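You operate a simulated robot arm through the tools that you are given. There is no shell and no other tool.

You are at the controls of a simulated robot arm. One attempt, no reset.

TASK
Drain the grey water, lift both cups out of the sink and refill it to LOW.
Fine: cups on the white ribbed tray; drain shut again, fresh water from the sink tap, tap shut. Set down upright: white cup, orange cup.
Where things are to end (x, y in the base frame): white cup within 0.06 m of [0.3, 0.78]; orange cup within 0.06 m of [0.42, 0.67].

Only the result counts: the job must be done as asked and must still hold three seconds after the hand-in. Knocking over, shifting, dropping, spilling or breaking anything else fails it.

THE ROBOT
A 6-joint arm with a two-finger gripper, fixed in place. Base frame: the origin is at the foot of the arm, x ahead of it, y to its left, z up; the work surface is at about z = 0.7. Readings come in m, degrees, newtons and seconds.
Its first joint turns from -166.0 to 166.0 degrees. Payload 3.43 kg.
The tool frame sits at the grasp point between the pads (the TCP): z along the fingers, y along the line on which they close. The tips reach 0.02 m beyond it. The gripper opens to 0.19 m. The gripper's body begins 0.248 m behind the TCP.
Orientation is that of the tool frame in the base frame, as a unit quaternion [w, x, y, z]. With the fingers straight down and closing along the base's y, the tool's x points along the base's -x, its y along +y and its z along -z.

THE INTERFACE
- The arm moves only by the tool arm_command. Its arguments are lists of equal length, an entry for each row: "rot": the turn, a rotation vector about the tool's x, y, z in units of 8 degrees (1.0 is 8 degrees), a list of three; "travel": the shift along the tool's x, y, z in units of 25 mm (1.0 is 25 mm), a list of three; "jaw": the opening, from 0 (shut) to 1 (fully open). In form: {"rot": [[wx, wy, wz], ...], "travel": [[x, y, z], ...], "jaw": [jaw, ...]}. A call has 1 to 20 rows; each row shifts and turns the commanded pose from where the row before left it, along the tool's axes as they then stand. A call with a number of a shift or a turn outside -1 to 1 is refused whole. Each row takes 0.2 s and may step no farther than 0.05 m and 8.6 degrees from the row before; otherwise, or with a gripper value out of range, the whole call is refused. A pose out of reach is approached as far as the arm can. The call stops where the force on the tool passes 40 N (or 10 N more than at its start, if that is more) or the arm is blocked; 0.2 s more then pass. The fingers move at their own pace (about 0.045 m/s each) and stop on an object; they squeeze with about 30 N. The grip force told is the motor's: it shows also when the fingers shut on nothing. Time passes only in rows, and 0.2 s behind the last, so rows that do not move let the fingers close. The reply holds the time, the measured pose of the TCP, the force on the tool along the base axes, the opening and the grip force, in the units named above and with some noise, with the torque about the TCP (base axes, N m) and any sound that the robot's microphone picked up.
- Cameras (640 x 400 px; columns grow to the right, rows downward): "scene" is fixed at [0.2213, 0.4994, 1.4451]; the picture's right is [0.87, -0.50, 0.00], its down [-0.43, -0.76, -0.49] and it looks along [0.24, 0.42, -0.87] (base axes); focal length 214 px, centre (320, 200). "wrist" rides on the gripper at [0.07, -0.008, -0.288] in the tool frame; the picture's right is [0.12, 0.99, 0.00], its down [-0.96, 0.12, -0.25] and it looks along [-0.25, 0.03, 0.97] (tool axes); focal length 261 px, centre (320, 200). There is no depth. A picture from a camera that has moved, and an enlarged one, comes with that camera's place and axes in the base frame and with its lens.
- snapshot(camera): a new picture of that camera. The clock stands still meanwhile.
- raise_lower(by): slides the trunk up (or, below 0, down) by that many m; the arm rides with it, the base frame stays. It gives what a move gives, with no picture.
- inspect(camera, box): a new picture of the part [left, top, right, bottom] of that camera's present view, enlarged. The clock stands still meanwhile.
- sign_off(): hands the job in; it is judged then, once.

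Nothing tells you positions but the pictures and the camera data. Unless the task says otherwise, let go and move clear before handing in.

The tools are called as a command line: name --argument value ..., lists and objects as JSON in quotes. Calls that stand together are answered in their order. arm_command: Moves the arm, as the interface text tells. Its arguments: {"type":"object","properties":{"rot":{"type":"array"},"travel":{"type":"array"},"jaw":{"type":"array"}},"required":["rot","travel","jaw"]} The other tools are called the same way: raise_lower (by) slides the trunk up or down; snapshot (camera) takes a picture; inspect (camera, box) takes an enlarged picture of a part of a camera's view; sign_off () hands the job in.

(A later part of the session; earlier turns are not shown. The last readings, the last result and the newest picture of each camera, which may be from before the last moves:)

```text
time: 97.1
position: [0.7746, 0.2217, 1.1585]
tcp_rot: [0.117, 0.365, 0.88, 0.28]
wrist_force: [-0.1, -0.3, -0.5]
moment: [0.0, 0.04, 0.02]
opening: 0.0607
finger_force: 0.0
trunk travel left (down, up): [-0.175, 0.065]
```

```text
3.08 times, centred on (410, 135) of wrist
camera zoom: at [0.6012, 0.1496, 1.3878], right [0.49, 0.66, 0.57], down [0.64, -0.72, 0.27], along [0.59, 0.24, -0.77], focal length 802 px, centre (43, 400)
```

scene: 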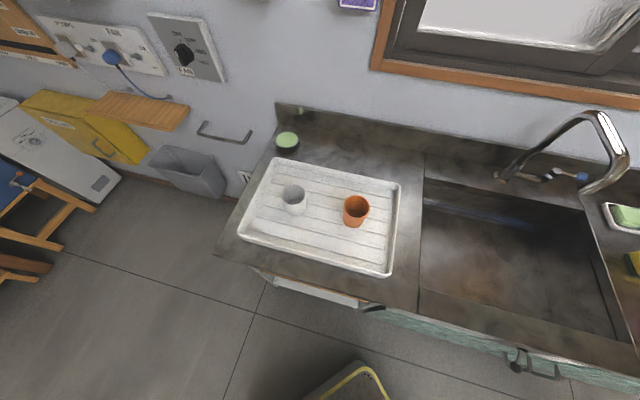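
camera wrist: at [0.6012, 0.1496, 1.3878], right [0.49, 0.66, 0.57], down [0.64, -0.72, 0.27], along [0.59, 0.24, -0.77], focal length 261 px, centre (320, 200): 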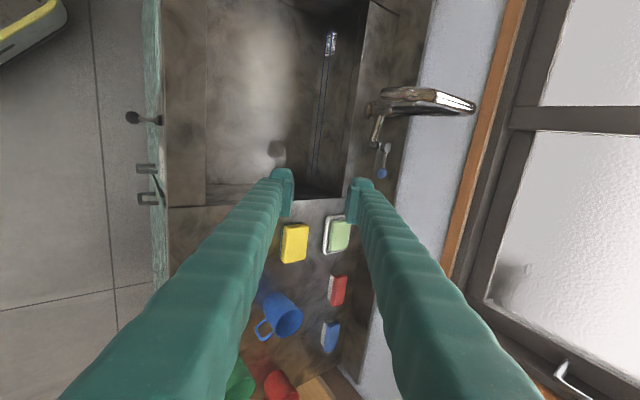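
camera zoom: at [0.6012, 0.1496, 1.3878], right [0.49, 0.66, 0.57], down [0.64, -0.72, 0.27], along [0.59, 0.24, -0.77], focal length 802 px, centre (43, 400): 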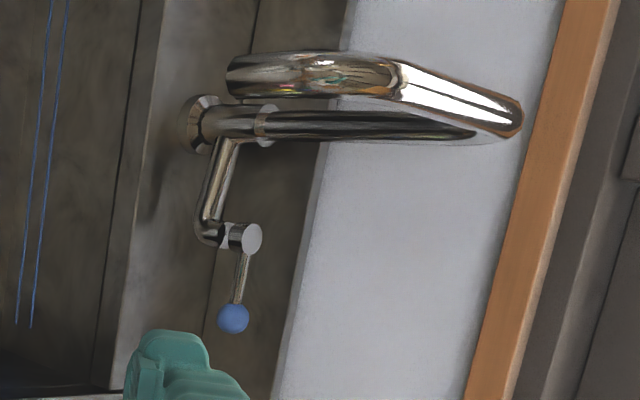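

The knob is confirmed at about (0.992, 0.438, 0.981) with about 6 cm of room behind it. I approach along the tilted tool axis to just short of the knob.

arm_command --rot '[[0, 0, 0], [0, 0, 0], [0, 0, 0], [0, 0, 0], [0, 0, 0], [0, 0, 0], [0, 0, 0], [0, 0, 0], [0, 0, 0]]' --travel '[[0, 0.628, 0.895], [0, 0.628, 0.895], [0, 0.628, 0.895], [0, 0.628, 0.895], [0, 0.628, 0.895], [0, 0.628, 0.895], [0, 0.628, 0.895], [0, 0.628, 0.895], [0, 0.628, 0.895]]' --jaw '[0.32, 0.32, 0.32, 0.32, 0.32, 0.32, 0.32, 0.32, 0.32]'

snapshot --camera "wrist"

snapshot --camera "scene"

```text
time: 99.1
position: [0.9385, 0.3863, 1.0759]
tcp_rot: [0.118, 0.365, 0.88, 0.279]
wrist_force: [-0.5, 0.9, 0.7]
moment: [0.04, -0.03, 0.0]
opening: 0.0606
finger_force: 0.0
trunk travel left (down, up): [-0.175, 0.065]
```

```text
taken
camera wrist: at [0.7649, 0.3135, 1.3049], right [0.49, 0.66, 0.57], down [0.64, -0.72, 0.27], along [0.59, 0.24, -0.77], focal length 261 px, centre (320, 200)
```

wrist: 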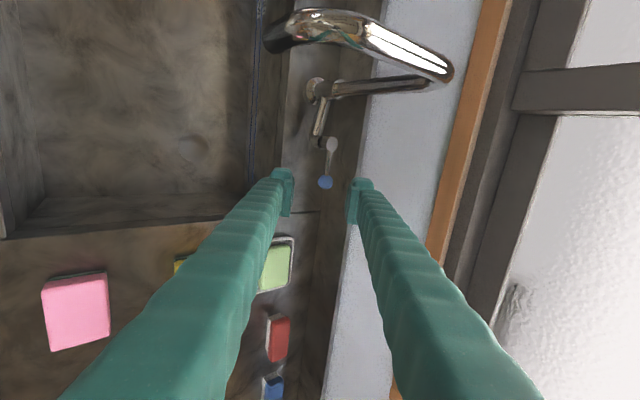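

```text
taken
```

scene: 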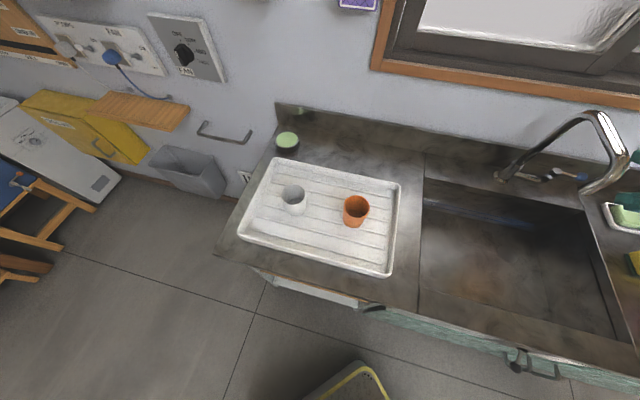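

arm_command --rot '[[0, 0, 0], [0, 0, 0], [0, 0, 0], [0, 0, 0], [0, 0, 0], [0, 0, 0]]' --travel '[[-0.1, 0, 0.8], [-0.1, 0, 0.8], [0, 0, 0.8], [0, 0, 0.8], [0, 0, 0.8], [0, 0, 0.8]]' --jaw '[0.32, 0.32, 0.32, 0.32, 0.32, 0.32]'

snapshot --camera "wrist"

```text
time: 100.5
position: [0.9884, 0.4303, 0.9759]
tcp_rot: [0.116, 0.365, 0.88, 0.28]
wrist_force: [-1.0, -0.4, -0.1]
moment: [-0.04, -0.01, 0.0]
opening: 0.0608
finger_force: 0.0
trunk travel left (down, up): [-0.175, 0.065]
```

```text
taken
camera wrist: at [0.8172, 0.3582, 1.2067], right [0.49, 0.66, 0.57], down [0.64, -0.72, 0.27], along [0.59, 0.24, -0.77], focal length 261 px, centre (320, 200)
```

wrist: 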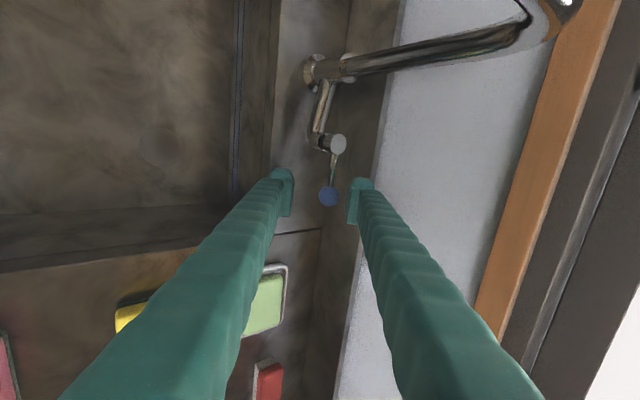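

The knob is between the pads. I pull gently toward the front and listen.

arm_command --rot '[[0, 0, 0], [0, 0, 0]]' --travel '[[0, -0.41, -0.287], [0.08, -0.41, -0.287]]' --jaw '[0.32, 0.32]'

snapshot --camera "wrist"

snapshot --camera "scene"

```text
time: 101.1
position: [0.9722, 0.414, 0.9761]
tcp_rot: [0.117, 0.365, 0.88, 0.279]
wrist_force: [-0.4, 0.3, -0.7]
moment: [-0.02, 0.01, 0.0]
opening: 0.0606
finger_force: 0.0
trunk travel left (down, up): [-0.175, 0.065]
```

```text
taken
camera wrist: at [0.7994, 0.342, 1.2058], right [0.49, 0.66, 0.57], down [0.64, -0.72, 0.27], along [0.59, 0.24, -0.77], focal length 261 px, centre (320, 200)
```

wrist: 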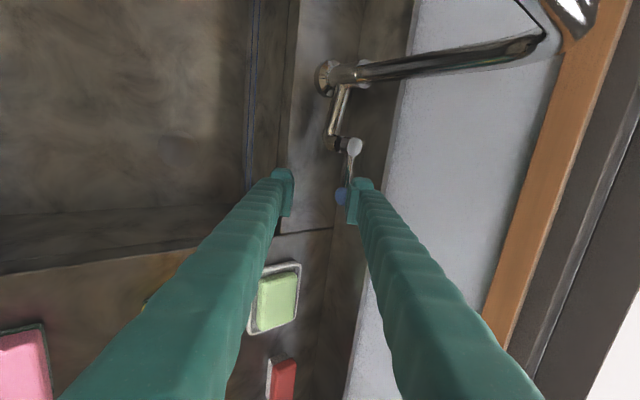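

```text
taken
```

scene: 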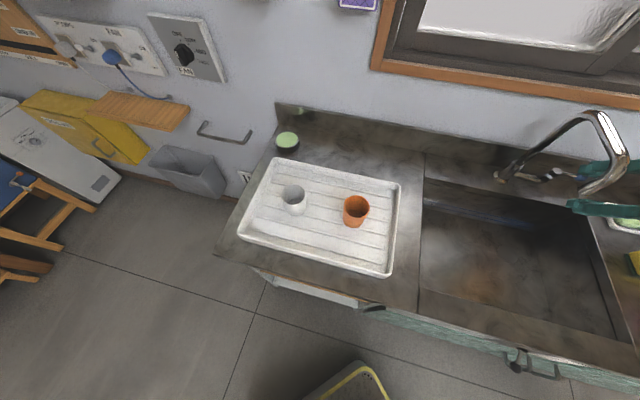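

arm_command --rot '[[0, 0, 0], [0, 0, 0]]' --travel '[[0.08, -0.33, -0.23], [0.12, -0.33, -0.23]]' --jaw '[0.32, 0.32]'

snapshot --camera "wrist"

snapshot --camera "scene"

```text
time: 101.7
position: [0.9531, 0.4028, 0.9755]
tcp_rot: [0.117, 0.365, 0.881, 0.279]
wrist_force: [0.6, 0.2, -0.8]
moment: [0.01, 0.02, 0.02]
opening: 0.0605
finger_force: 0.1
trunk travel left (down, up): [-0.175, 0.065]
```

```text
taken
camera wrist: at [0.7809, 0.331, 1.2057], right [0.49, 0.66, 0.57], down [0.64, -0.72, 0.27], along [0.59, 0.24, -0.77], focal length 261 px, centre (320, 200)
```

wrist: 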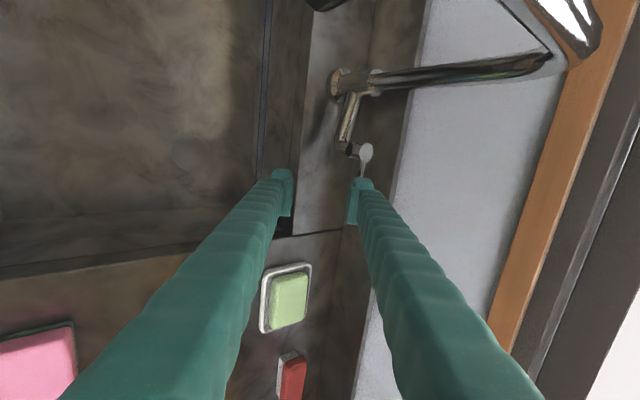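

```text
taken
```

scene: 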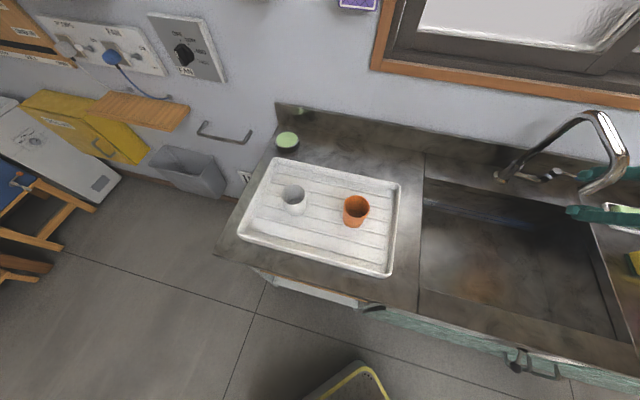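

inspect --camera "wrist" --box '[300, 120, 420, 220]'

inspect --camera "scene" --box '[490, 120, 640, 230]'

```text
4.00 times, centred on (360, 170) of wrist
camera zoom: at [0.7809, 0.331, 1.2057], right [0.49, 0.66, 0.57], down [0.64, -0.72, 0.27], along [0.59, 0.24, -0.77], focal length 1043 px, centre (160, 320)
```

zoom: 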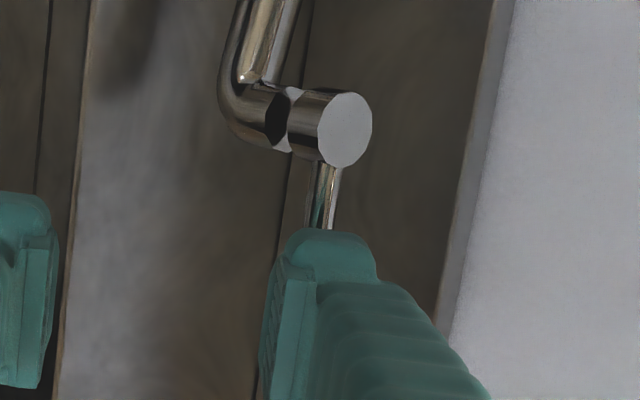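

```text
3.64 times, centred on (565, 175) of scene
camera zoom: at [0.2213, 0.4994, 1.4451], right [0.87, -0.5, 0.0], down [-0.43, -0.76, -0.49], along [0.24, 0.42, -0.87], focal length 780 px, centre (-571, 291)
```

zoom: 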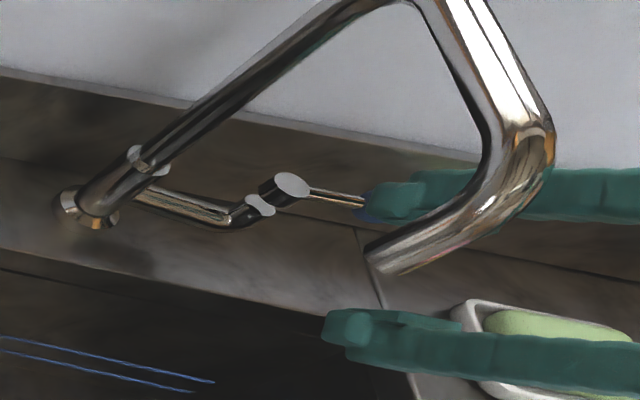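

The upper pad rode over the knob without turning it; the knob sits a little deeper than I estimated. I back out, re-enter about 10 mm deeper and grip the knob before pulling.

arm_command --rot '[[0, 0, 0], [0, 0, 0], [0, 0, 0], [0, 0, 0], [0, 0, 0], [0, 0, 0]]' --travel '[[0, 0, -1], [-0.14, 0.74, 0], [-0.14, 0.74, 0], [0, 0, 0.811], [0, 0, 0.811], [0, 0, 0.811]]' --jaw '[0.32, 0.32, 0.32, 0.32, 0.32, 0.32]'

inspect --camera "wrist" --box '[240, 130, 400, 230]'

inspect --camera "scene" --box '[490, 120, 640, 230]'

```text
time: 103.1
position: [0.9934, 0.4333, 0.9683]
tcp_rot: [0.117, 0.366, 0.88, 0.279]
wrist_force: [-0.4, 0.1, 0.4]
moment: [-0.02, -0.02, -0.03]
opening: 0.0606
finger_force: 0.0
trunk travel left (down, up): [-0.175, 0.065]
```

```text
4.00 times, centred on (320, 180) of wrist
camera zoom: at [0.8213, 0.3614, 1.1988], right [0.49, 0.66, 0.57], down [0.64, -0.72, 0.27], along [0.59, 0.24, -0.77], focal length 1043 px, centre (320, 280)
```

zoom: 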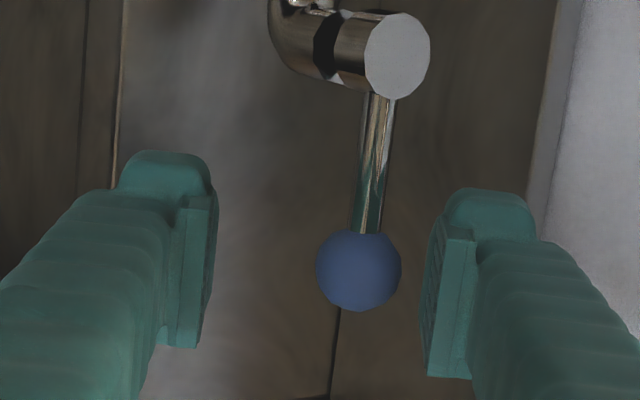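

```text
3.64 times, centred on (565, 175) of scene
camera zoom: at [0.2213, 0.4994, 1.4451], right [0.87, -0.5, 0.0], down [-0.43, -0.76, -0.49], along [0.24, 0.42, -0.87], focal length 780 px, centre (-571, 291)
```

zoom: 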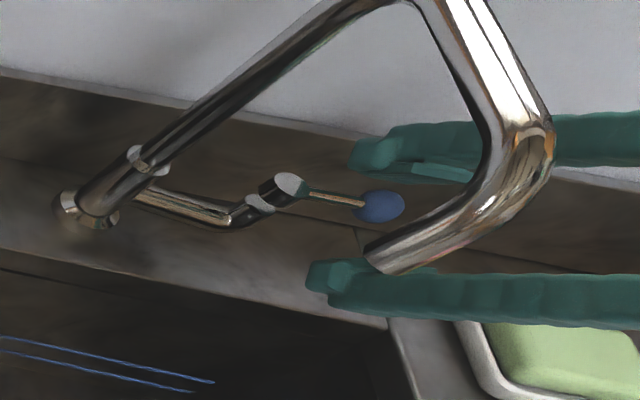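

The knob is centred along the pads now. I close on it.

arm_command --rot '[[0, 0, 0], [0, 0, 0], [0, 0, 0], [0, 0, 0], [0, 0, 0]]' --travel '[[0, 0.25, 0], [0, 0, 0], [0, 0, 0], [0, 0, 0], [0, 0, 0]]' --jaw '[0.25, 0.15, 0.08, 0.08, 0.08]'

inspect --camera "wrist" --box '[240, 130, 400, 230]'

inspect --camera "scene" --box '[490, 120, 640, 230]'

```text
time: 104.3
position: [0.9987, 0.4366, 0.9725]
tcp_rot: [0.117, 0.366, 0.88, 0.279]
wrist_force: [2.7, 0.8, 8.3]
moment: [-0.09, -0.19, -0.17]
opening: 0.0244
finger_force: 44.8
trunk travel left (down, up): [-0.175, 0.065]
```

```text
4.00 times, centred on (320, 180) of wrist
camera zoom: at [0.825, 0.3653, 1.2024], right [0.49, 0.66, 0.57], down [0.64, -0.72, 0.27], along [0.59, 0.24, -0.77], focal length 1043 px, centre (320, 280)
```

zoom: 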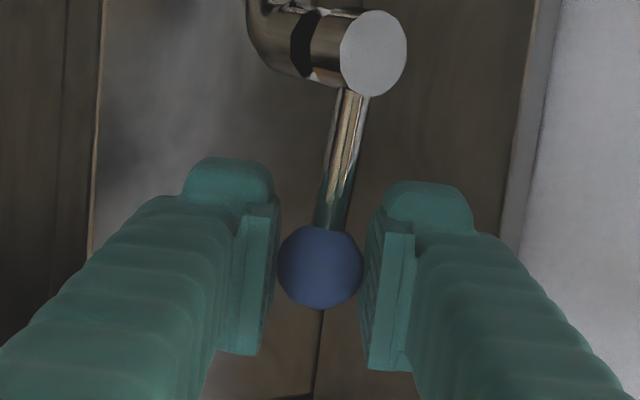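

```text
3.64 times, centred on (565, 175) of scene
camera zoom: at [0.2213, 0.4994, 1.4451], right [0.87, -0.5, 0.0], down [-0.43, -0.76, -0.49], along [0.24, 0.42, -0.87], focal length 780 px, centre (-571, 291)
```

zoom: 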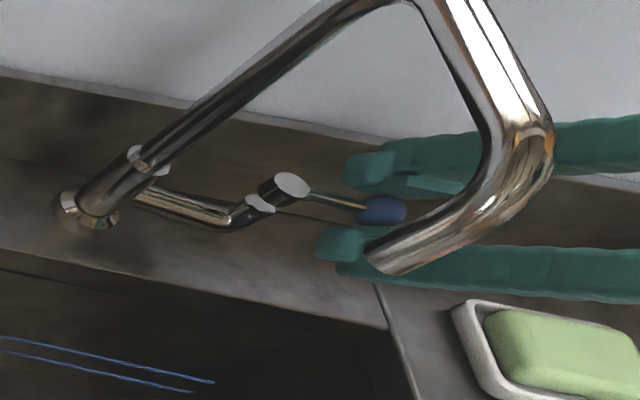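

Knob gripped firmly (24 mm). I pull it along its arc toward the front.

arm_command --rot '[[0, 0, 0], [0, 0, 0]]' --travel '[[0.05, -0.335, -0.236], [0.1, -0.335, -0.236]]' --jaw '[0.08, 0.08]'

snapshot --camera "scene"

inspect --camera "wrist" --box '[240, 130, 400, 230]'

```text
time: 104.9
position: [0.9819, 0.4256, 0.9716]
tcp_rot: [0.116, 0.365, 0.881, 0.279]
wrist_force: [9.1, 6.8, 7.3]
moment: [-0.49, -0.59, -0.69]
opening: 0.0244
finger_force: 44.6
trunk travel left (down, up): [-0.175, 0.065]
```

```text
taken
```

scene: 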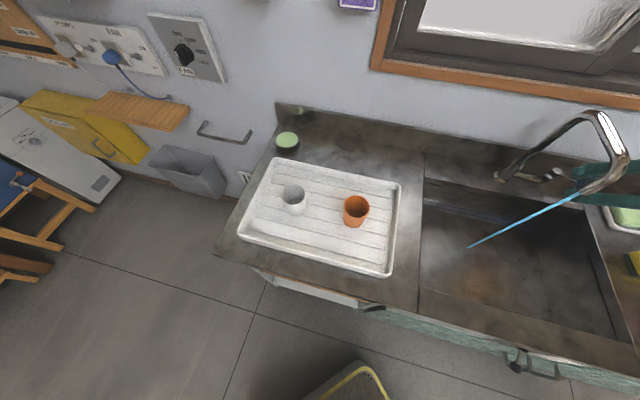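

```text
4.00 times, centred on (320, 180) of wrist
camera zoom: at [0.8086, 0.3552, 1.2019], right [0.49, 0.66, 0.57], down [0.65, -0.71, 0.27], along [0.59, 0.24, -0.77], focal length 1043 px, centre (320, 280)
```

zoom: 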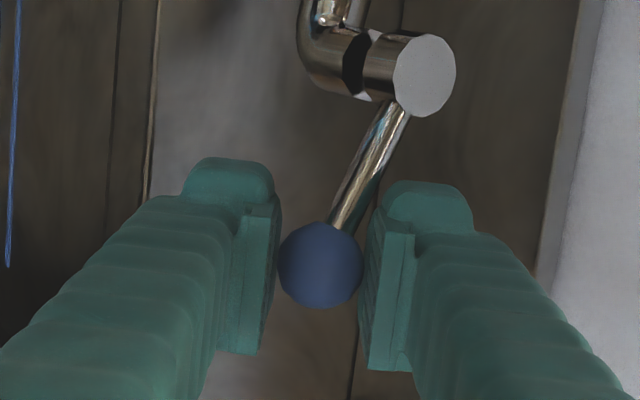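

Water is running into the basin. I hold the lever here and watch the level.

arm_command --rot '[[0, 0, 0], [0, 0, 0], [0, 0, 0], [0, 0, 0], [0, 0, 0], [0, 0, 0], [0, 0, 0], [0, 0, 0], [0, 0, 0], [0, 0, 0]]' --travel '[[0, 0, 0], [0, 0, 0], [0, 0, 0], [0, 0, 0], [0, 0, 0], [0, 0, 0], [0, 0, 0], [0, 0, 0], [0, 0, 0], [0, 0, 0]]' --jaw '[0.08, 0.08, 0.08, 0.08, 0.08, 0.08, 0.08, 0.08, 0.08, 0.08]'

inspect --camera "scene" --box '[400, 180, 640, 340]'

```text
time: 107.1
position: [0.9796, 0.4264, 0.9716]
tcp_rot: [0.116, 0.366, 0.881, 0.278]
wrist_force: [-3.4, 4.3, 1.2]
moment: [0.09, 0.08, 0.09]
opening: 0.0242
finger_force: 45.4
trunk travel left (down, up): [-0.175, 0.065]
```

```text
2.50 times, centred on (520, 260) of scene
camera zoom: at [0.2213, 0.4994, 1.4451], right [0.87, -0.5, 0.0], down [-0.43, -0.76, -0.49], along [0.24, 0.42, -0.87], focal length 536 px, centre (-180, 50)
```

zoom: 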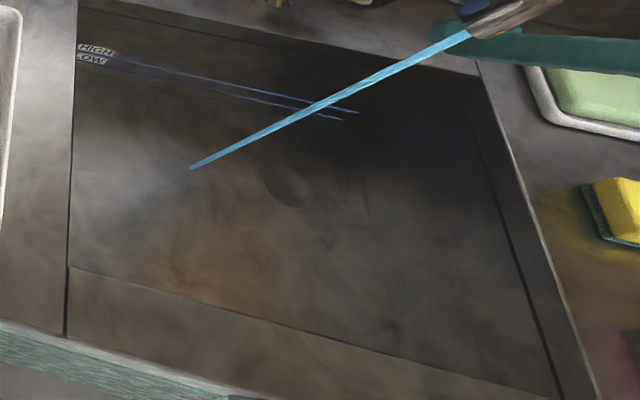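

arm_command --rot '[[0, 0, 0], [0, 0, 0], [0, 0, 0], [0, 0, 0], [0, 0, 0], [0, 0, 0], [0, 0, 0], [0, 0, 0], [0, 0, 0], [0, 0, 0], [0, 0, 0], [0, 0, 0], [0, 0, 0], [0, 0, 0], [0, 0, 0]]' --travel '[[0, 0, 0], [0, 0, 0], [0, 0, 0], [0, 0, 0], [0, 0, 0], [0, 0, 0], [0, 0, 0], [0, 0, 0], [0, 0, 0], [0, 0, 0], [0, 0, 0], [0, 0, 0], [0, 0, 0], [0, 0, 0], [0, 0, 0]]' --jaw '[0.08, 0.08, 0.08, 0.08, 0.08, 0.08, 0.08, 0.08, 0.08, 0.08, 0.08, 0.08, 0.08, 0.08, 0.08]'

inspect --camera "scene" --box '[400, 180, 640, 340]'

```text
time: 110.3
position: [0.981, 0.4259, 0.9722]
tcp_rot: [0.117, 0.365, 0.881, 0.279]
wrist_force: [-4.8, 5.2, -5.1]
moment: [0.1, 0.12, 0.17]
opening: 0.0242
finger_force: 44.7
trunk travel left (down, up): [-0.175, 0.065]
```

```text
2.50 times, centred on (520, 260) of scene
camera zoom: at [0.2213, 0.4994, 1.4451], right [0.87, -0.5, 0.0], down [-0.43, -0.76, -0.49], along [0.24, 0.42, -0.87], focal length 536 px, centre (-180, 50)
```

zoom: 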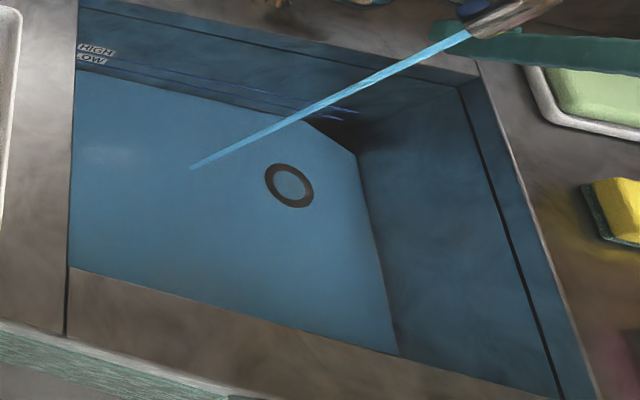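

inspect --camera "scene" --box '[415, 185, 545, 265]'

snapshot --camera "wrist"

```text
4.92 times, centred on (480, 225) of scene
camera zoom: at [0.2213, 0.4994, 1.4451], right [0.87, -0.5, 0.0], down [-0.43, -0.76, -0.49], along [0.24, 0.42, -0.87], focal length 1056 px, centre (-468, 77)
```

zoom: 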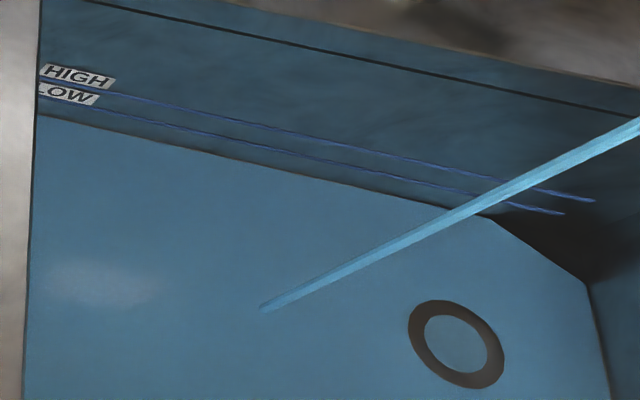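

```text
taken
camera wrist: at [0.8088, 0.3553, 1.2019], right [0.49, 0.66, 0.57], down [0.64, -0.71, 0.27], along [0.59, 0.24, -0.77], focal length 261 px, centre (320, 200)
```

wrist: 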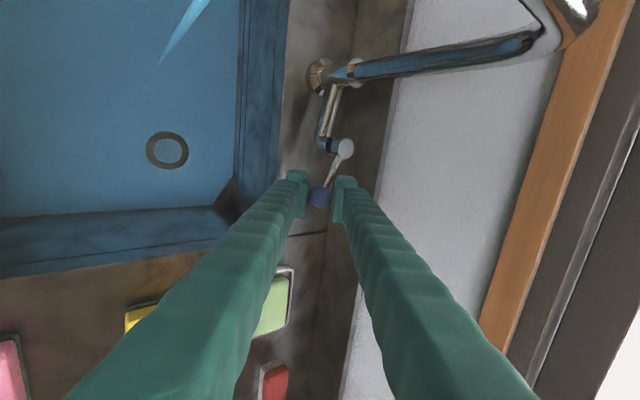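

inspect --camera "scene" --box '[420, 190, 484, 230]'

inspect --camera "scene" --box '[480, 200, 560, 250]'

```text
10.00 times, centred on (452, 210) of scene
camera zoom: at [0.2213, 0.4994, 1.4451], right [0.87, -0.5, 0.0], down [-0.43, -0.76, -0.49], along [0.24, 0.42, -0.87], focal length 2145 px, centre (-1000, 100)
```

zoom: 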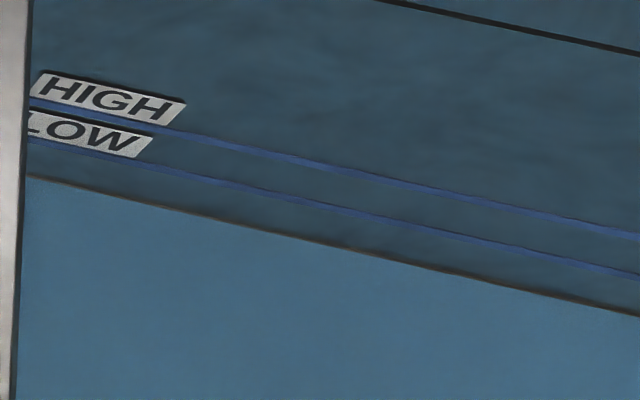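

```text
8.00 times, centred on (520, 225) of scene
camera zoom: at [0.2213, 0.4994, 1.4451], right [0.87, -0.5, 0.0], down [-0.43, -0.76, -0.49], along [0.24, 0.42, -0.87], focal length 1716 px, centre (-1280, 0)
```

zoom: 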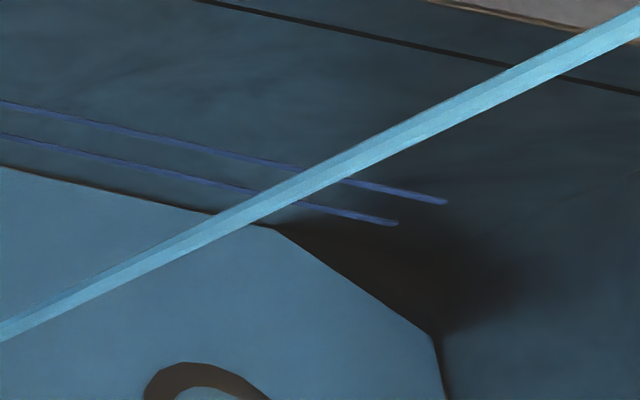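

arm_command --rot '[[0, 0, 0], [0, 0, 0], [0, 0, 0], [0, 0, 0], [0, 0, 0], [0, 0, 0], [0, 0, 0], [0, 0, 0], [0, 0, 0]]' --travel '[[0, 0, 0], [0, 0, 0], [0, 0, 0], [0, 0, 0], [0, 0, 0], [0, 0, 0], [0, 0, 0], [0, 0, 0], [0, 0, 0]]' --jaw '[0.08, 0.08, 0.08, 0.08, 0.08, 0.08, 0.08, 0.08, 0.08]'

inspect --camera "scene" --box '[420, 190, 484, 230]'

```text
time: 112.3
position: [0.9814, 0.4267, 0.9716]
tcp_rot: [0.117, 0.365, 0.88, 0.279]
wrist_force: [-3.3, 4.5, -6.8]
moment: [0.05, 0.04, 0.07]
opening: 0.0242
finger_force: 45.1
trunk travel left (down, up): [-0.175, 0.065]
```

```text
10.00 times, centred on (452, 210) of scene
camera zoom: at [0.2213, 0.4994, 1.4451], right [0.87, -0.5, 0.0], down [-0.43, -0.76, -0.49], along [0.24, 0.42, -0.87], focal length 2145 px, centre (-1000, 100)
```

zoom: 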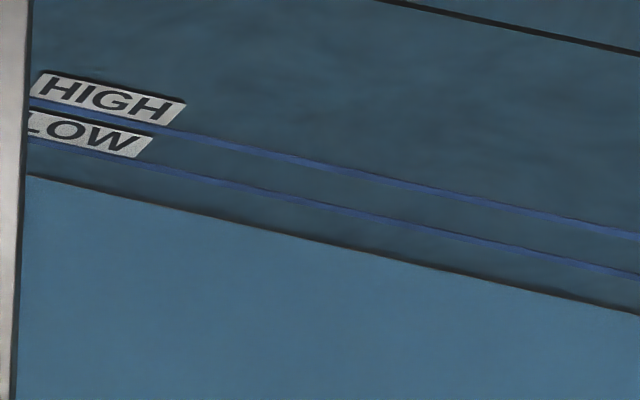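

The level creeps up slowly (about 0.8 mm/s) and is roughly 3 cm under LOW. I open the lever a touch more and keep waiting.

arm_command --rot '[[0, 0, 0], [0, 0, 0], [0, 0, 0], [0, 0, 0], [0, 0, 0], [0, 0, 0], [0, 0, 0], [0, 0, 0], [0, 0, 0], [0, 0, 0], [0, 0, 0], [0, 0, 0], [0, 0, 0], [0, 0, 0], [0, 0, 0], [0, 0, 0], [0, 0, 0], [0, 0, 0], [0, 0, 0], [0, 0, 0]]' --travel '[[0.12, -0.23, -0.163], [0, 0, 0], [0, 0, 0], [0, 0, 0], [0, 0, 0], [0, 0, 0], [0, 0, 0], [0, 0, 0], [0, 0, 0], [0, 0, 0], [0, 0, 0], [0, 0, 0], [0, 0, 0], [0, 0, 0], [0, 0, 0], [0, 0, 0], [0, 0, 0], [0, 0, 0], [0, 0, 0], [0, 0, 0]]' --jaw '[0.08, 0.08, 0.08, 0.08, 0.08, 0.08, 0.08, 0.08, 0.08, 0.08, 0.08, 0.08, 0.08, 0.08, 0.08, 0.08, 0.08, 0.08, 0.08, 0.08]'

inspect --camera "scene" --box '[420, 190, 484, 230]'

inspect --camera "wrist" --box '[240, 130, 400, 230]'

```text
time: 116.5
position: [0.9734, 0.4235, 0.971]
tcp_rot: [0.116, 0.365, 0.881, 0.279]
wrist_force: [2.2, 6.2, 18.1]
moment: [-0.01, -0.18, -0.23]
opening: 0.0243
finger_force: 44.7
trunk travel left (down, up): [-0.175, 0.065]
```

```text
10.00 times, centred on (452, 210) of scene
camera zoom: at [0.2213, 0.4994, 1.4451], right [0.87, -0.5, 0.0], down [-0.43, -0.76, -0.49], along [0.24, 0.42, -0.87], focal length 2145 px, centre (-1000, 100)
```

zoom: 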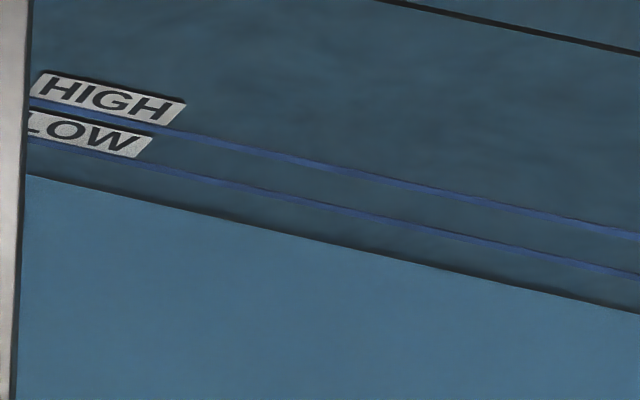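

```text
4.00 times, centred on (320, 180) of wrist
camera zoom: at [0.8006, 0.352, 1.2019], right [0.49, 0.66, 0.57], down [0.64, -0.71, 0.27], along [0.59, 0.24, -0.77], focal length 1043 px, centre (320, 280)
```

zoom: 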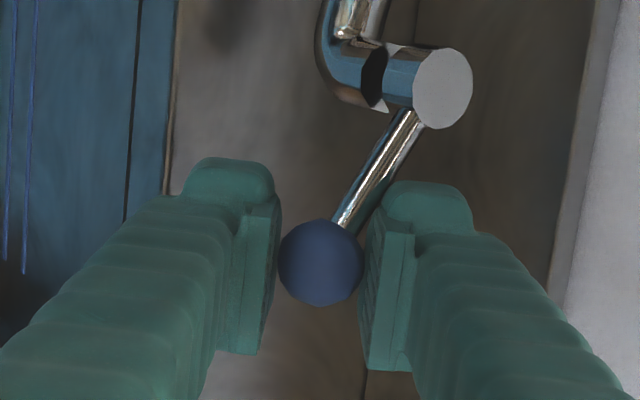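

inspect --camera "scene" --box '[520, 300, 584, 340]'

snapshot --camera "scene"

```text
10.00 times, centred on (552, 320) of scene
camera zoom: at [0.2213, 0.4994, 1.4451], right [0.87, -0.5, 0.0], down [-0.43, -0.76, -0.49], along [0.24, 0.42, -0.87], focal length 2145 px, centre (-2000, -1000)
```

zoom: 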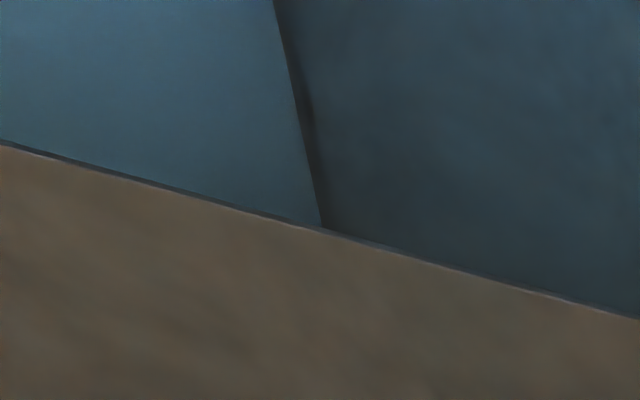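

```text
taken
```

scene: 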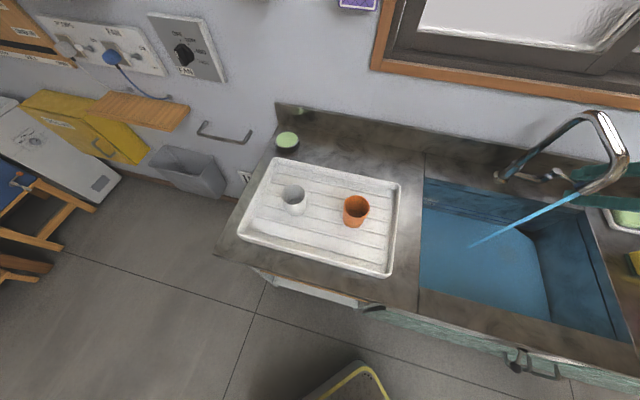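

arm_command --rot '[[0, 0, 0], [0, 0, 0], [0, 0, 0], [0, 0, 0], [0, 0, 0], [0, 0, 0], [0, 0, 0], [0, 0, 0], [0, 0, 0], [0, 0, 0], [0, 0, 0], [0, 0, 0], [0, 0, 0], [0, 0, 0], [0, 0, 0], [0, 0, 0], [0, 0, 0], [0, 0, 0], [0, 0, 0], [0, 0, 0]]' --travel '[[0, 0, 0], [0, 0, 0], [0, 0, 0], [0, 0, 0], [0, 0, 0], [0, 0, 0], [0, 0, 0], [0, 0, 0], [0, 0, 0], [0, 0, 0], [0, 0, 0], [0, 0, 0], [0, 0, 0], [0, 0, 0], [0, 0, 0], [0, 0, 0], [0, 0, 0], [0, 0, 0], [0, 0, 0], [0, 0, 0]]' --jaw '[0.08, 0.08, 0.08, 0.08, 0.08, 0.08, 0.08, 0.08, 0.08, 0.08, 0.08, 0.08, 0.08, 0.08, 0.08, 0.08, 0.08, 0.08, 0.08, 0.08]'

inspect --camera "scene" --box '[520, 300, 584, 340]'

inspect --camera "scene" --box '[420, 190, 484, 230]'

```text
time: 120.7
position: [0.9726, 0.424, 0.9727]
tcp_rot: [0.117, 0.364, 0.881, 0.279]
wrist_force: [-3.0, 12.8, 11.8]
moment: [0.09, -0.07, 0.0]
opening: 0.0244
finger_force: 44.9
trunk travel left (down, up): [-0.175, 0.065]
```

```text
10.00 times, centred on (552, 320) of scene
camera zoom: at [0.2213, 0.4994, 1.4451], right [0.87, -0.5, 0.0], down [-0.43, -0.76, -0.49], along [0.24, 0.42, -0.87], focal length 2145 px, centre (-2000, -1000)
```

zoom: 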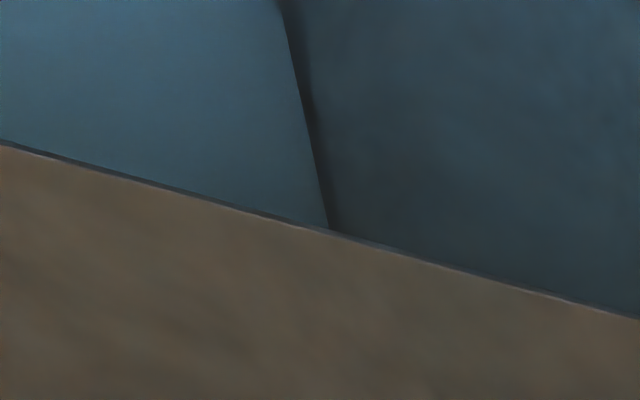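

```text
10.00 times, centred on (452, 210) of scene
camera zoom: at [0.2213, 0.4994, 1.4451], right [0.87, -0.5, 0.0], down [-0.43, -0.76, -0.49], along [0.24, 0.42, -0.87], focal length 2145 px, centre (-1000, 100)
```

zoom: 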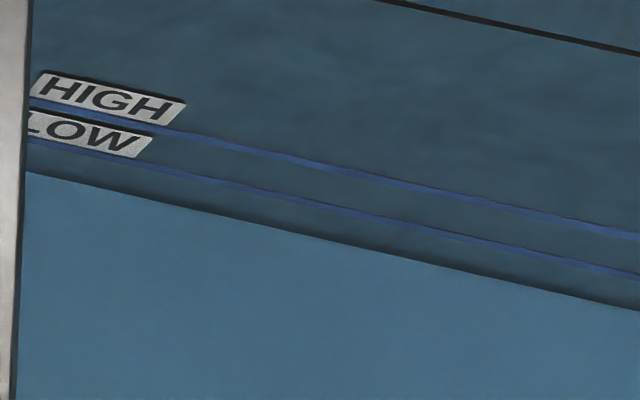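

The level rises about 0.7 mm/s; LOW is roughly 2.5 cm above it. I wait on with the lever held.

arm_command --rot '[[0, 0, 0], [0, 0, 0], [0, 0, 0], [0, 0, 0], [0, 0, 0], [0, 0, 0], [0, 0, 0], [0, 0, 0], [0, 0, 0], [0, 0, 0], [0, 0, 0], [0, 0, 0], [0, 0, 0], [0, 0, 0], [0, 0, 0], [0, 0, 0], [0, 0, 0], [0, 0, 0], [0, 0, 0], [0, 0, 0]]' --travel '[[0, 0, 0], [0, 0, 0], [0, 0, 0], [0, 0, 0], [0, 0, 0], [0, 0, 0], [0, 0, 0], [0, 0, 0], [0, 0, 0], [0, 0, 0], [0, 0, 0], [0, 0, 0], [0, 0, 0], [0, 0, 0], [0, 0, 0], [0, 0, 0], [0, 0, 0], [0, 0, 0], [0, 0, 0], [0, 0, 0]]' --jaw '[0.08, 0.08, 0.08, 0.08, 0.08, 0.08, 0.08, 0.08, 0.08, 0.08, 0.08, 0.08, 0.08, 0.08, 0.08, 0.08, 0.08, 0.08, 0.08, 0.08]'

arm_command --rot '[[0, 0, 0], [0, 0, 0], [0, 0, 0], [0, 0, 0], [0, 0, 0], [0, 0, 0], [0, 0, 0], [0, 0, 0], [0, 0, 0], [0, 0, 0], [0, 0, 0], [0, 0, 0], [0, 0, 0], [0, 0, 0], [0, 0, 0], [0, 0, 0], [0, 0, 0], [0, 0, 0], [0, 0, 0], [0, 0, 0]]' --travel '[[0, 0, 0], [0, 0, 0], [0, 0, 0], [0, 0, 0], [0, 0, 0], [0, 0, 0], [0, 0, 0], [0, 0, 0], [0, 0, 0], [0, 0, 0], [0, 0, 0], [0, 0, 0], [0, 0, 0], [0, 0, 0], [0, 0, 0], [0, 0, 0], [0, 0, 0], [0, 0, 0], [0, 0, 0], [0, 0, 0]]' --jaw '[0.08, 0.08, 0.08, 0.08, 0.08, 0.08, 0.08, 0.08, 0.08, 0.08, 0.08, 0.08, 0.08, 0.08, 0.08, 0.08, 0.08, 0.08, 0.08, 0.08]'

inspect --camera "scene" --box '[420, 190, 484, 230]'

```text
time: 124.9
position: [0.9739, 0.4243, 0.9722]
tcp_rot: [0.116, 0.365, 0.881, 0.279]
wrist_force: [-2.2, 10.5, 6.3]
moment: [0.05, -0.05, -0.01]
opening: 0.0243
finger_force: 44.6
trunk travel left (down, up): [-0.175, 0.065]
```

```text
time: 129.1
position: [0.9737, 0.4232, 0.9708]
tcp_rot: [0.117, 0.365, 0.881, 0.279]
wrist_force: [-1.4, 7.2, 2.6]
moment: [0.0, 0.0, -0.02]
opening: 0.0241
finger_force: 45.0
trunk travel left (down, up): [-0.175, 0.065]
```

```text
10.00 times, centred on (452, 210) of scene
camera zoom: at [0.2213, 0.4994, 1.4451], right [0.87, -0.5, 0.0], down [-0.43, -0.76, -0.49], along [0.24, 0.42, -0.87], focal length 2145 px, centre (-1000, 100)
```

zoom: 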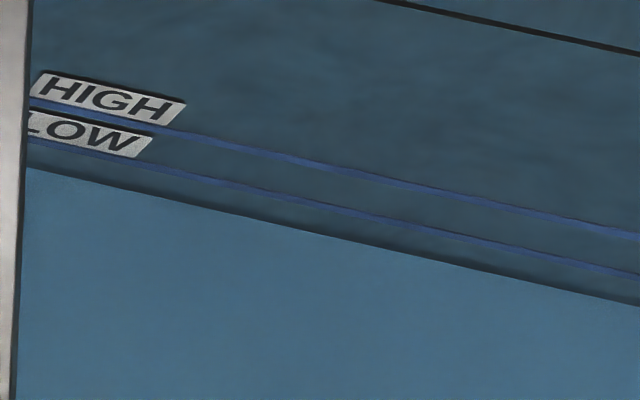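

arm_command --rot '[[0, 0, 0], [0, 0, 0], [0, 0, 0]]' --travel '[[0.12, -0.15, -0.105], [0.12, -0.15, -0.105], [0, 0, 0]]' --jaw '[0.08, 0.08, 0.08]'

inspect --camera "wrist" --box '[240, 130, 400, 230]'

```text
time: 129.9
position: [0.9658, 0.4203, 0.9732]
tcp_rot: [0.119, 0.366, 0.88, 0.279]
wrist_force: [23.4, 7.2, 11.7]
moment: [-0.02, -0.41, -1.54]
opening: 0.0246
finger_force: 45.0
trunk travel left (down, up): [-0.175, 0.065]
```

```text
4.00 times, centred on (320, 180) of wrist
camera zoom: at [0.7913, 0.3487, 1.2021], right [0.49, 0.66, 0.57], down [0.64, -0.72, 0.27], along [0.59, 0.24, -0.77], focal length 1043 px, centre (320, 280)
```

zoom: 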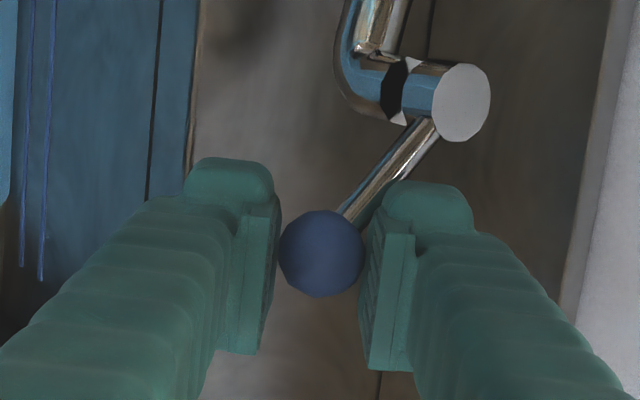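

arm_command --rot '[[0, 0, 0], [0, 0, 0], [0, 0, 0], [0, 0, 0], [0, 0, 0], [0, 0, 0], [0, 0, 0], [0, 0, 0], [0, 0, 0], [0, 0, 0], [0, 0, 0], [0, 0, 0], [0, 0, 0], [0, 0, 0], [0, 0, 0], [0, 0, 0], [0, 0, 0], [0, 0, 0], [0, 0, 0], [0, 0, 0]]' --travel '[[0.1, 0, 0], [0, 0, 0], [0, 0, 0], [0, 0, 0], [0, 0, 0], [0, 0, 0], [0, 0, 0], [0, 0, 0], [0, 0, 0], [0, 0, 0], [0, 0, 0], [0, 0, 0], [0, 0, 0], [0, 0, 0], [0, 0, 0], [0, 0, 0], [0, 0, 0], [0, 0, 0], [0, 0, 0], [0, 0, 0]]' --jaw '[0.08, 0.08, 0.08, 0.08, 0.08, 0.08, 0.08, 0.08, 0.08, 0.08, 0.08, 0.08, 0.08, 0.08, 0.08, 0.08, 0.08, 0.08, 0.08, 0.08]'

arm_command --rot '[[0, 0, 0], [0, 0, 0], [0, 0, 0], [0, 0, 0], [0, 0, 0], [0, 0, 0], [0, 0, 0], [0, 0, 0], [0, 0, 0], [0, 0, 0], [0, 0, 0], [0, 0, 0], [0, 0, 0], [0, 0, 0], [0, 0, 0], [0, 0, 0], [0, 0, 0], [0, 0, 0], [0, 0, 0], [0, 0, 0]]' --travel '[[0, 0, 0], [0, 0, 0], [0, 0, 0], [0, 0, 0], [0, 0, 0], [0, 0, 0], [0, 0, 0], [0, 0, 0], [0, 0, 0], [0, 0, 0], [0, 0, 0], [0, 0, 0], [0, 0, 0], [0, 0, 0], [0, 0, 0], [0, 0, 0], [0, 0, 0], [0, 0, 0], [0, 0, 0], [0, 0, 0]]' --jaw '[0.08, 0.08, 0.08, 0.08, 0.08, 0.08, 0.08, 0.08, 0.08, 0.08, 0.08, 0.08, 0.08, 0.08, 0.08, 0.08, 0.08, 0.08, 0.08, 0.08]'

inspect --camera "scene" --box '[420, 190, 484, 230]'

snapshot --camera "scene"

```text
time: 130.8
position: [0.9633, 0.4207, 0.9732]
tcp_rot: [0.119, 0.364, 0.88, 0.279]
wrist_force: [18.7, -26.6, 1.1]
moment: [0.01, -0.48, -1.19]
opening: 0.0249
finger_force: 44.9
trunk travel left (down, up): [-0.175, 0.065]
stopped in row 4: the force on the tool passed its limit at 41 N (the readings are from after the stop); the commanded pose is now the measured one
```

```text
time: 131.4
position: [0.9631, 0.4203, 0.9743]
tcp_rot: [0.12, 0.363, 0.881, 0.28]
wrist_force: [22.8, -43.7, -2.9]
moment: [-0.22, -0.54, -1.42]
opening: 0.0251
finger_force: 45.6
trunk travel left (down, up): [-0.175, 0.065]
stopped in row 3: the force on the tool passed its limit at 44 N (the readings are from after the stop); the commanded pose is now the measured one
```

```text
10.00 times, centred on (452, 210) of scene
camera zoom: at [0.2213, 0.4994, 1.4451], right [0.87, -0.5, 0.0], down [-0.43, -0.76, -0.49], along [0.24, 0.42, -0.87], focal length 2145 px, centre (-1000, 100)
```

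zoom: 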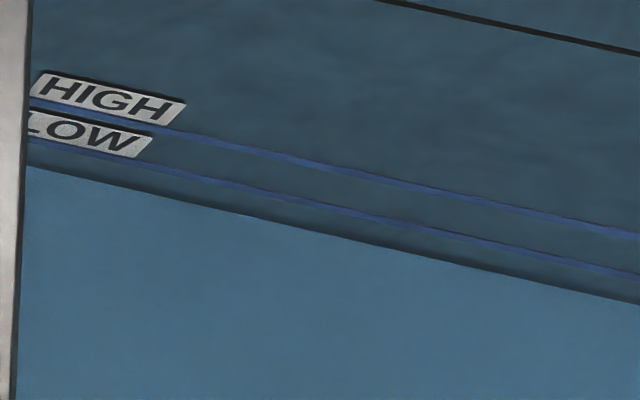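

```text
taken
```

scene: 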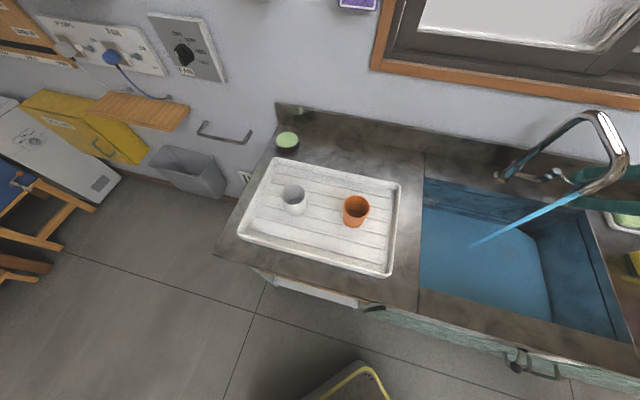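

The stem now binds on the pad edge, so I open the jaws a little to free it; the stream is fuller now. I check that the lever stays put.

arm_command --rot '[[0, 0, 0], [0, 0, 0], [0, 0, 0]]' --travel '[[0, 0, 0], [0, 0, 0], [0, 0, 0]]' --jaw '[0.28, 0.28, 0.28]'

inspect --camera "wrist" --box '[240, 130, 400, 230]'

inspect --camera "scene" --box '[420, 190, 484, 230]'

```text
time: 132.2
position: [0.9607, 0.4277, 0.9737]
tcp_rot: [0.117, 0.362, 0.881, 0.28]
wrist_force: [1.2, -0.7, 0.0]
moment: [0.0, 0.03, 0.02]
opening: 0.0533
finger_force: 0.0
trunk travel left (down, up): [-0.175, 0.065]
```

```text
4.00 times, centred on (320, 180) of wrist
camera zoom: at [0.7861, 0.3541, 1.2021], right [0.48, 0.66, 0.57], down [0.65, -0.71, 0.27], along [0.59, 0.24, -0.77], focal length 1043 px, centre (320, 280)
```

zoom: 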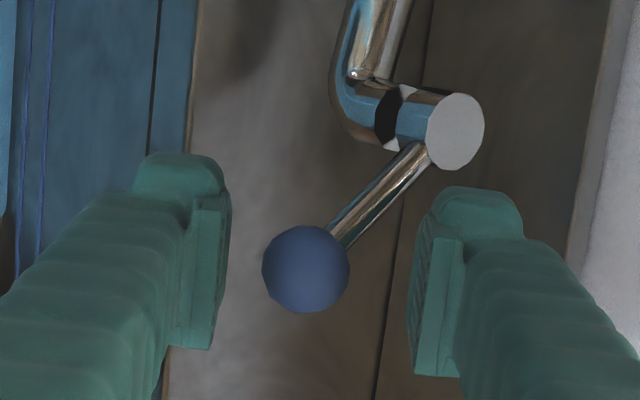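

```text
10.00 times, centred on (452, 210) of scene
camera zoom: at [0.2213, 0.4994, 1.4451], right [0.87, -0.5, 0.0], down [-0.43, -0.76, -0.49], along [0.24, 0.42, -0.87], focal length 2145 px, centre (-1000, 100)
```

zoom: 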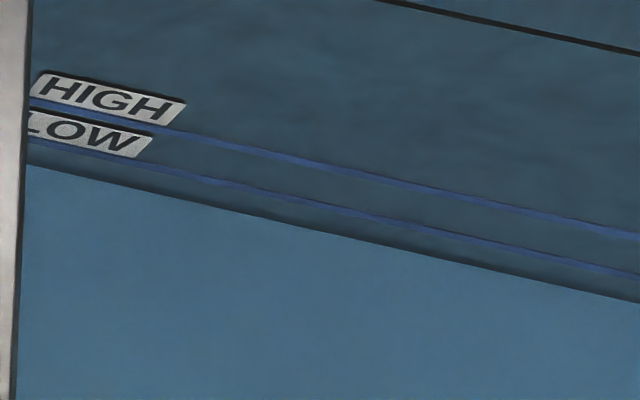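

arm_command --rot '[[0, 0, 0], [0, 0, 0], [0, 0, 0], [0, 0, 0], [0, 0, 0], [0, 0, 0], [0, 0, 0], [0, 0, 0], [0, 0, 0], [0, 0, 0], [0, 0, 0], [0, 0, 0], [0, 0, 0], [0, 0, 0], [0, 0, 0], [0, 0, 0], [0, 0, 0], [0, 0, 0], [0, 0, 0], [0, 0, 0]]' --travel '[[0, 0, 0], [0, 0, 0], [0, 0, 0], [0, 0, 0], [0, 0, 0], [0, 0, 0], [0, 0, 0], [0, 0, 0], [0, 0, 0], [0, 0, 0], [0, 0, 0], [0, 0, 0], [0, 0, 0], [0, 0, 0], [0, 0, 0], [0, 0, 0], [0, 0, 0], [0, 0, 0], [0, 0, 0], [0, 0, 0]]' --jaw '[0.28, 0.28, 0.28, 0.28, 0.28, 0.28, 0.28, 0.28, 0.28, 0.28, 0.28, 0.28, 0.28, 0.28, 0.28, 0.28, 0.28, 0.28, 0.28, 0.28]'

inspect --camera "scene" --box '[420, 190, 484, 230]'

inspect --camera "scene" --box '[520, 300, 584, 340]'

```text
time: 136.4
position: [0.9588, 0.4273, 0.9726]
tcp_rot: [0.118, 0.362, 0.881, 0.28]
wrist_force: [-0.3, -0.3, -0.8]
moment: [0.0, -0.01, -0.01]
opening: 0.0532
finger_force: 0.0
trunk travel left (down, up): [-0.175, 0.065]
```

```text
10.00 times, centred on (452, 210) of scene
camera zoom: at [0.2213, 0.4994, 1.4451], right [0.87, -0.5, 0.0], down [-0.43, -0.76, -0.49], along [0.24, 0.42, -0.87], focal length 2145 px, centre (-1000, 100)
```

zoom: 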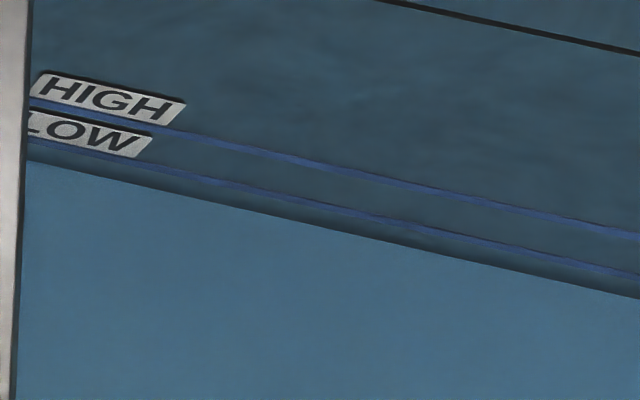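

```text
10.00 times, centred on (552, 320) of scene
camera zoom: at [0.2213, 0.4994, 1.4451], right [0.87, -0.5, 0.0], down [-0.43, -0.76, -0.49], along [0.24, 0.42, -0.87], focal length 2145 px, centre (-2000, -1000)
```

zoom: 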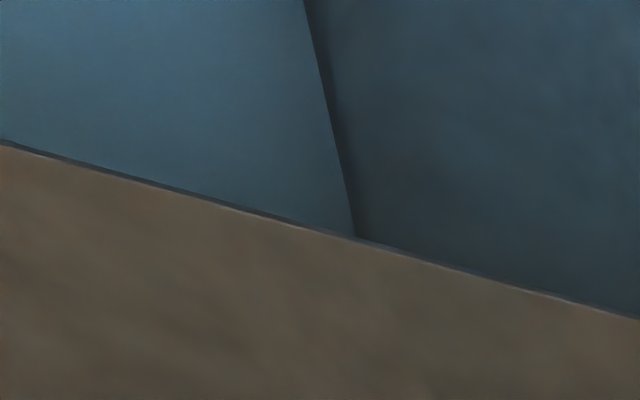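

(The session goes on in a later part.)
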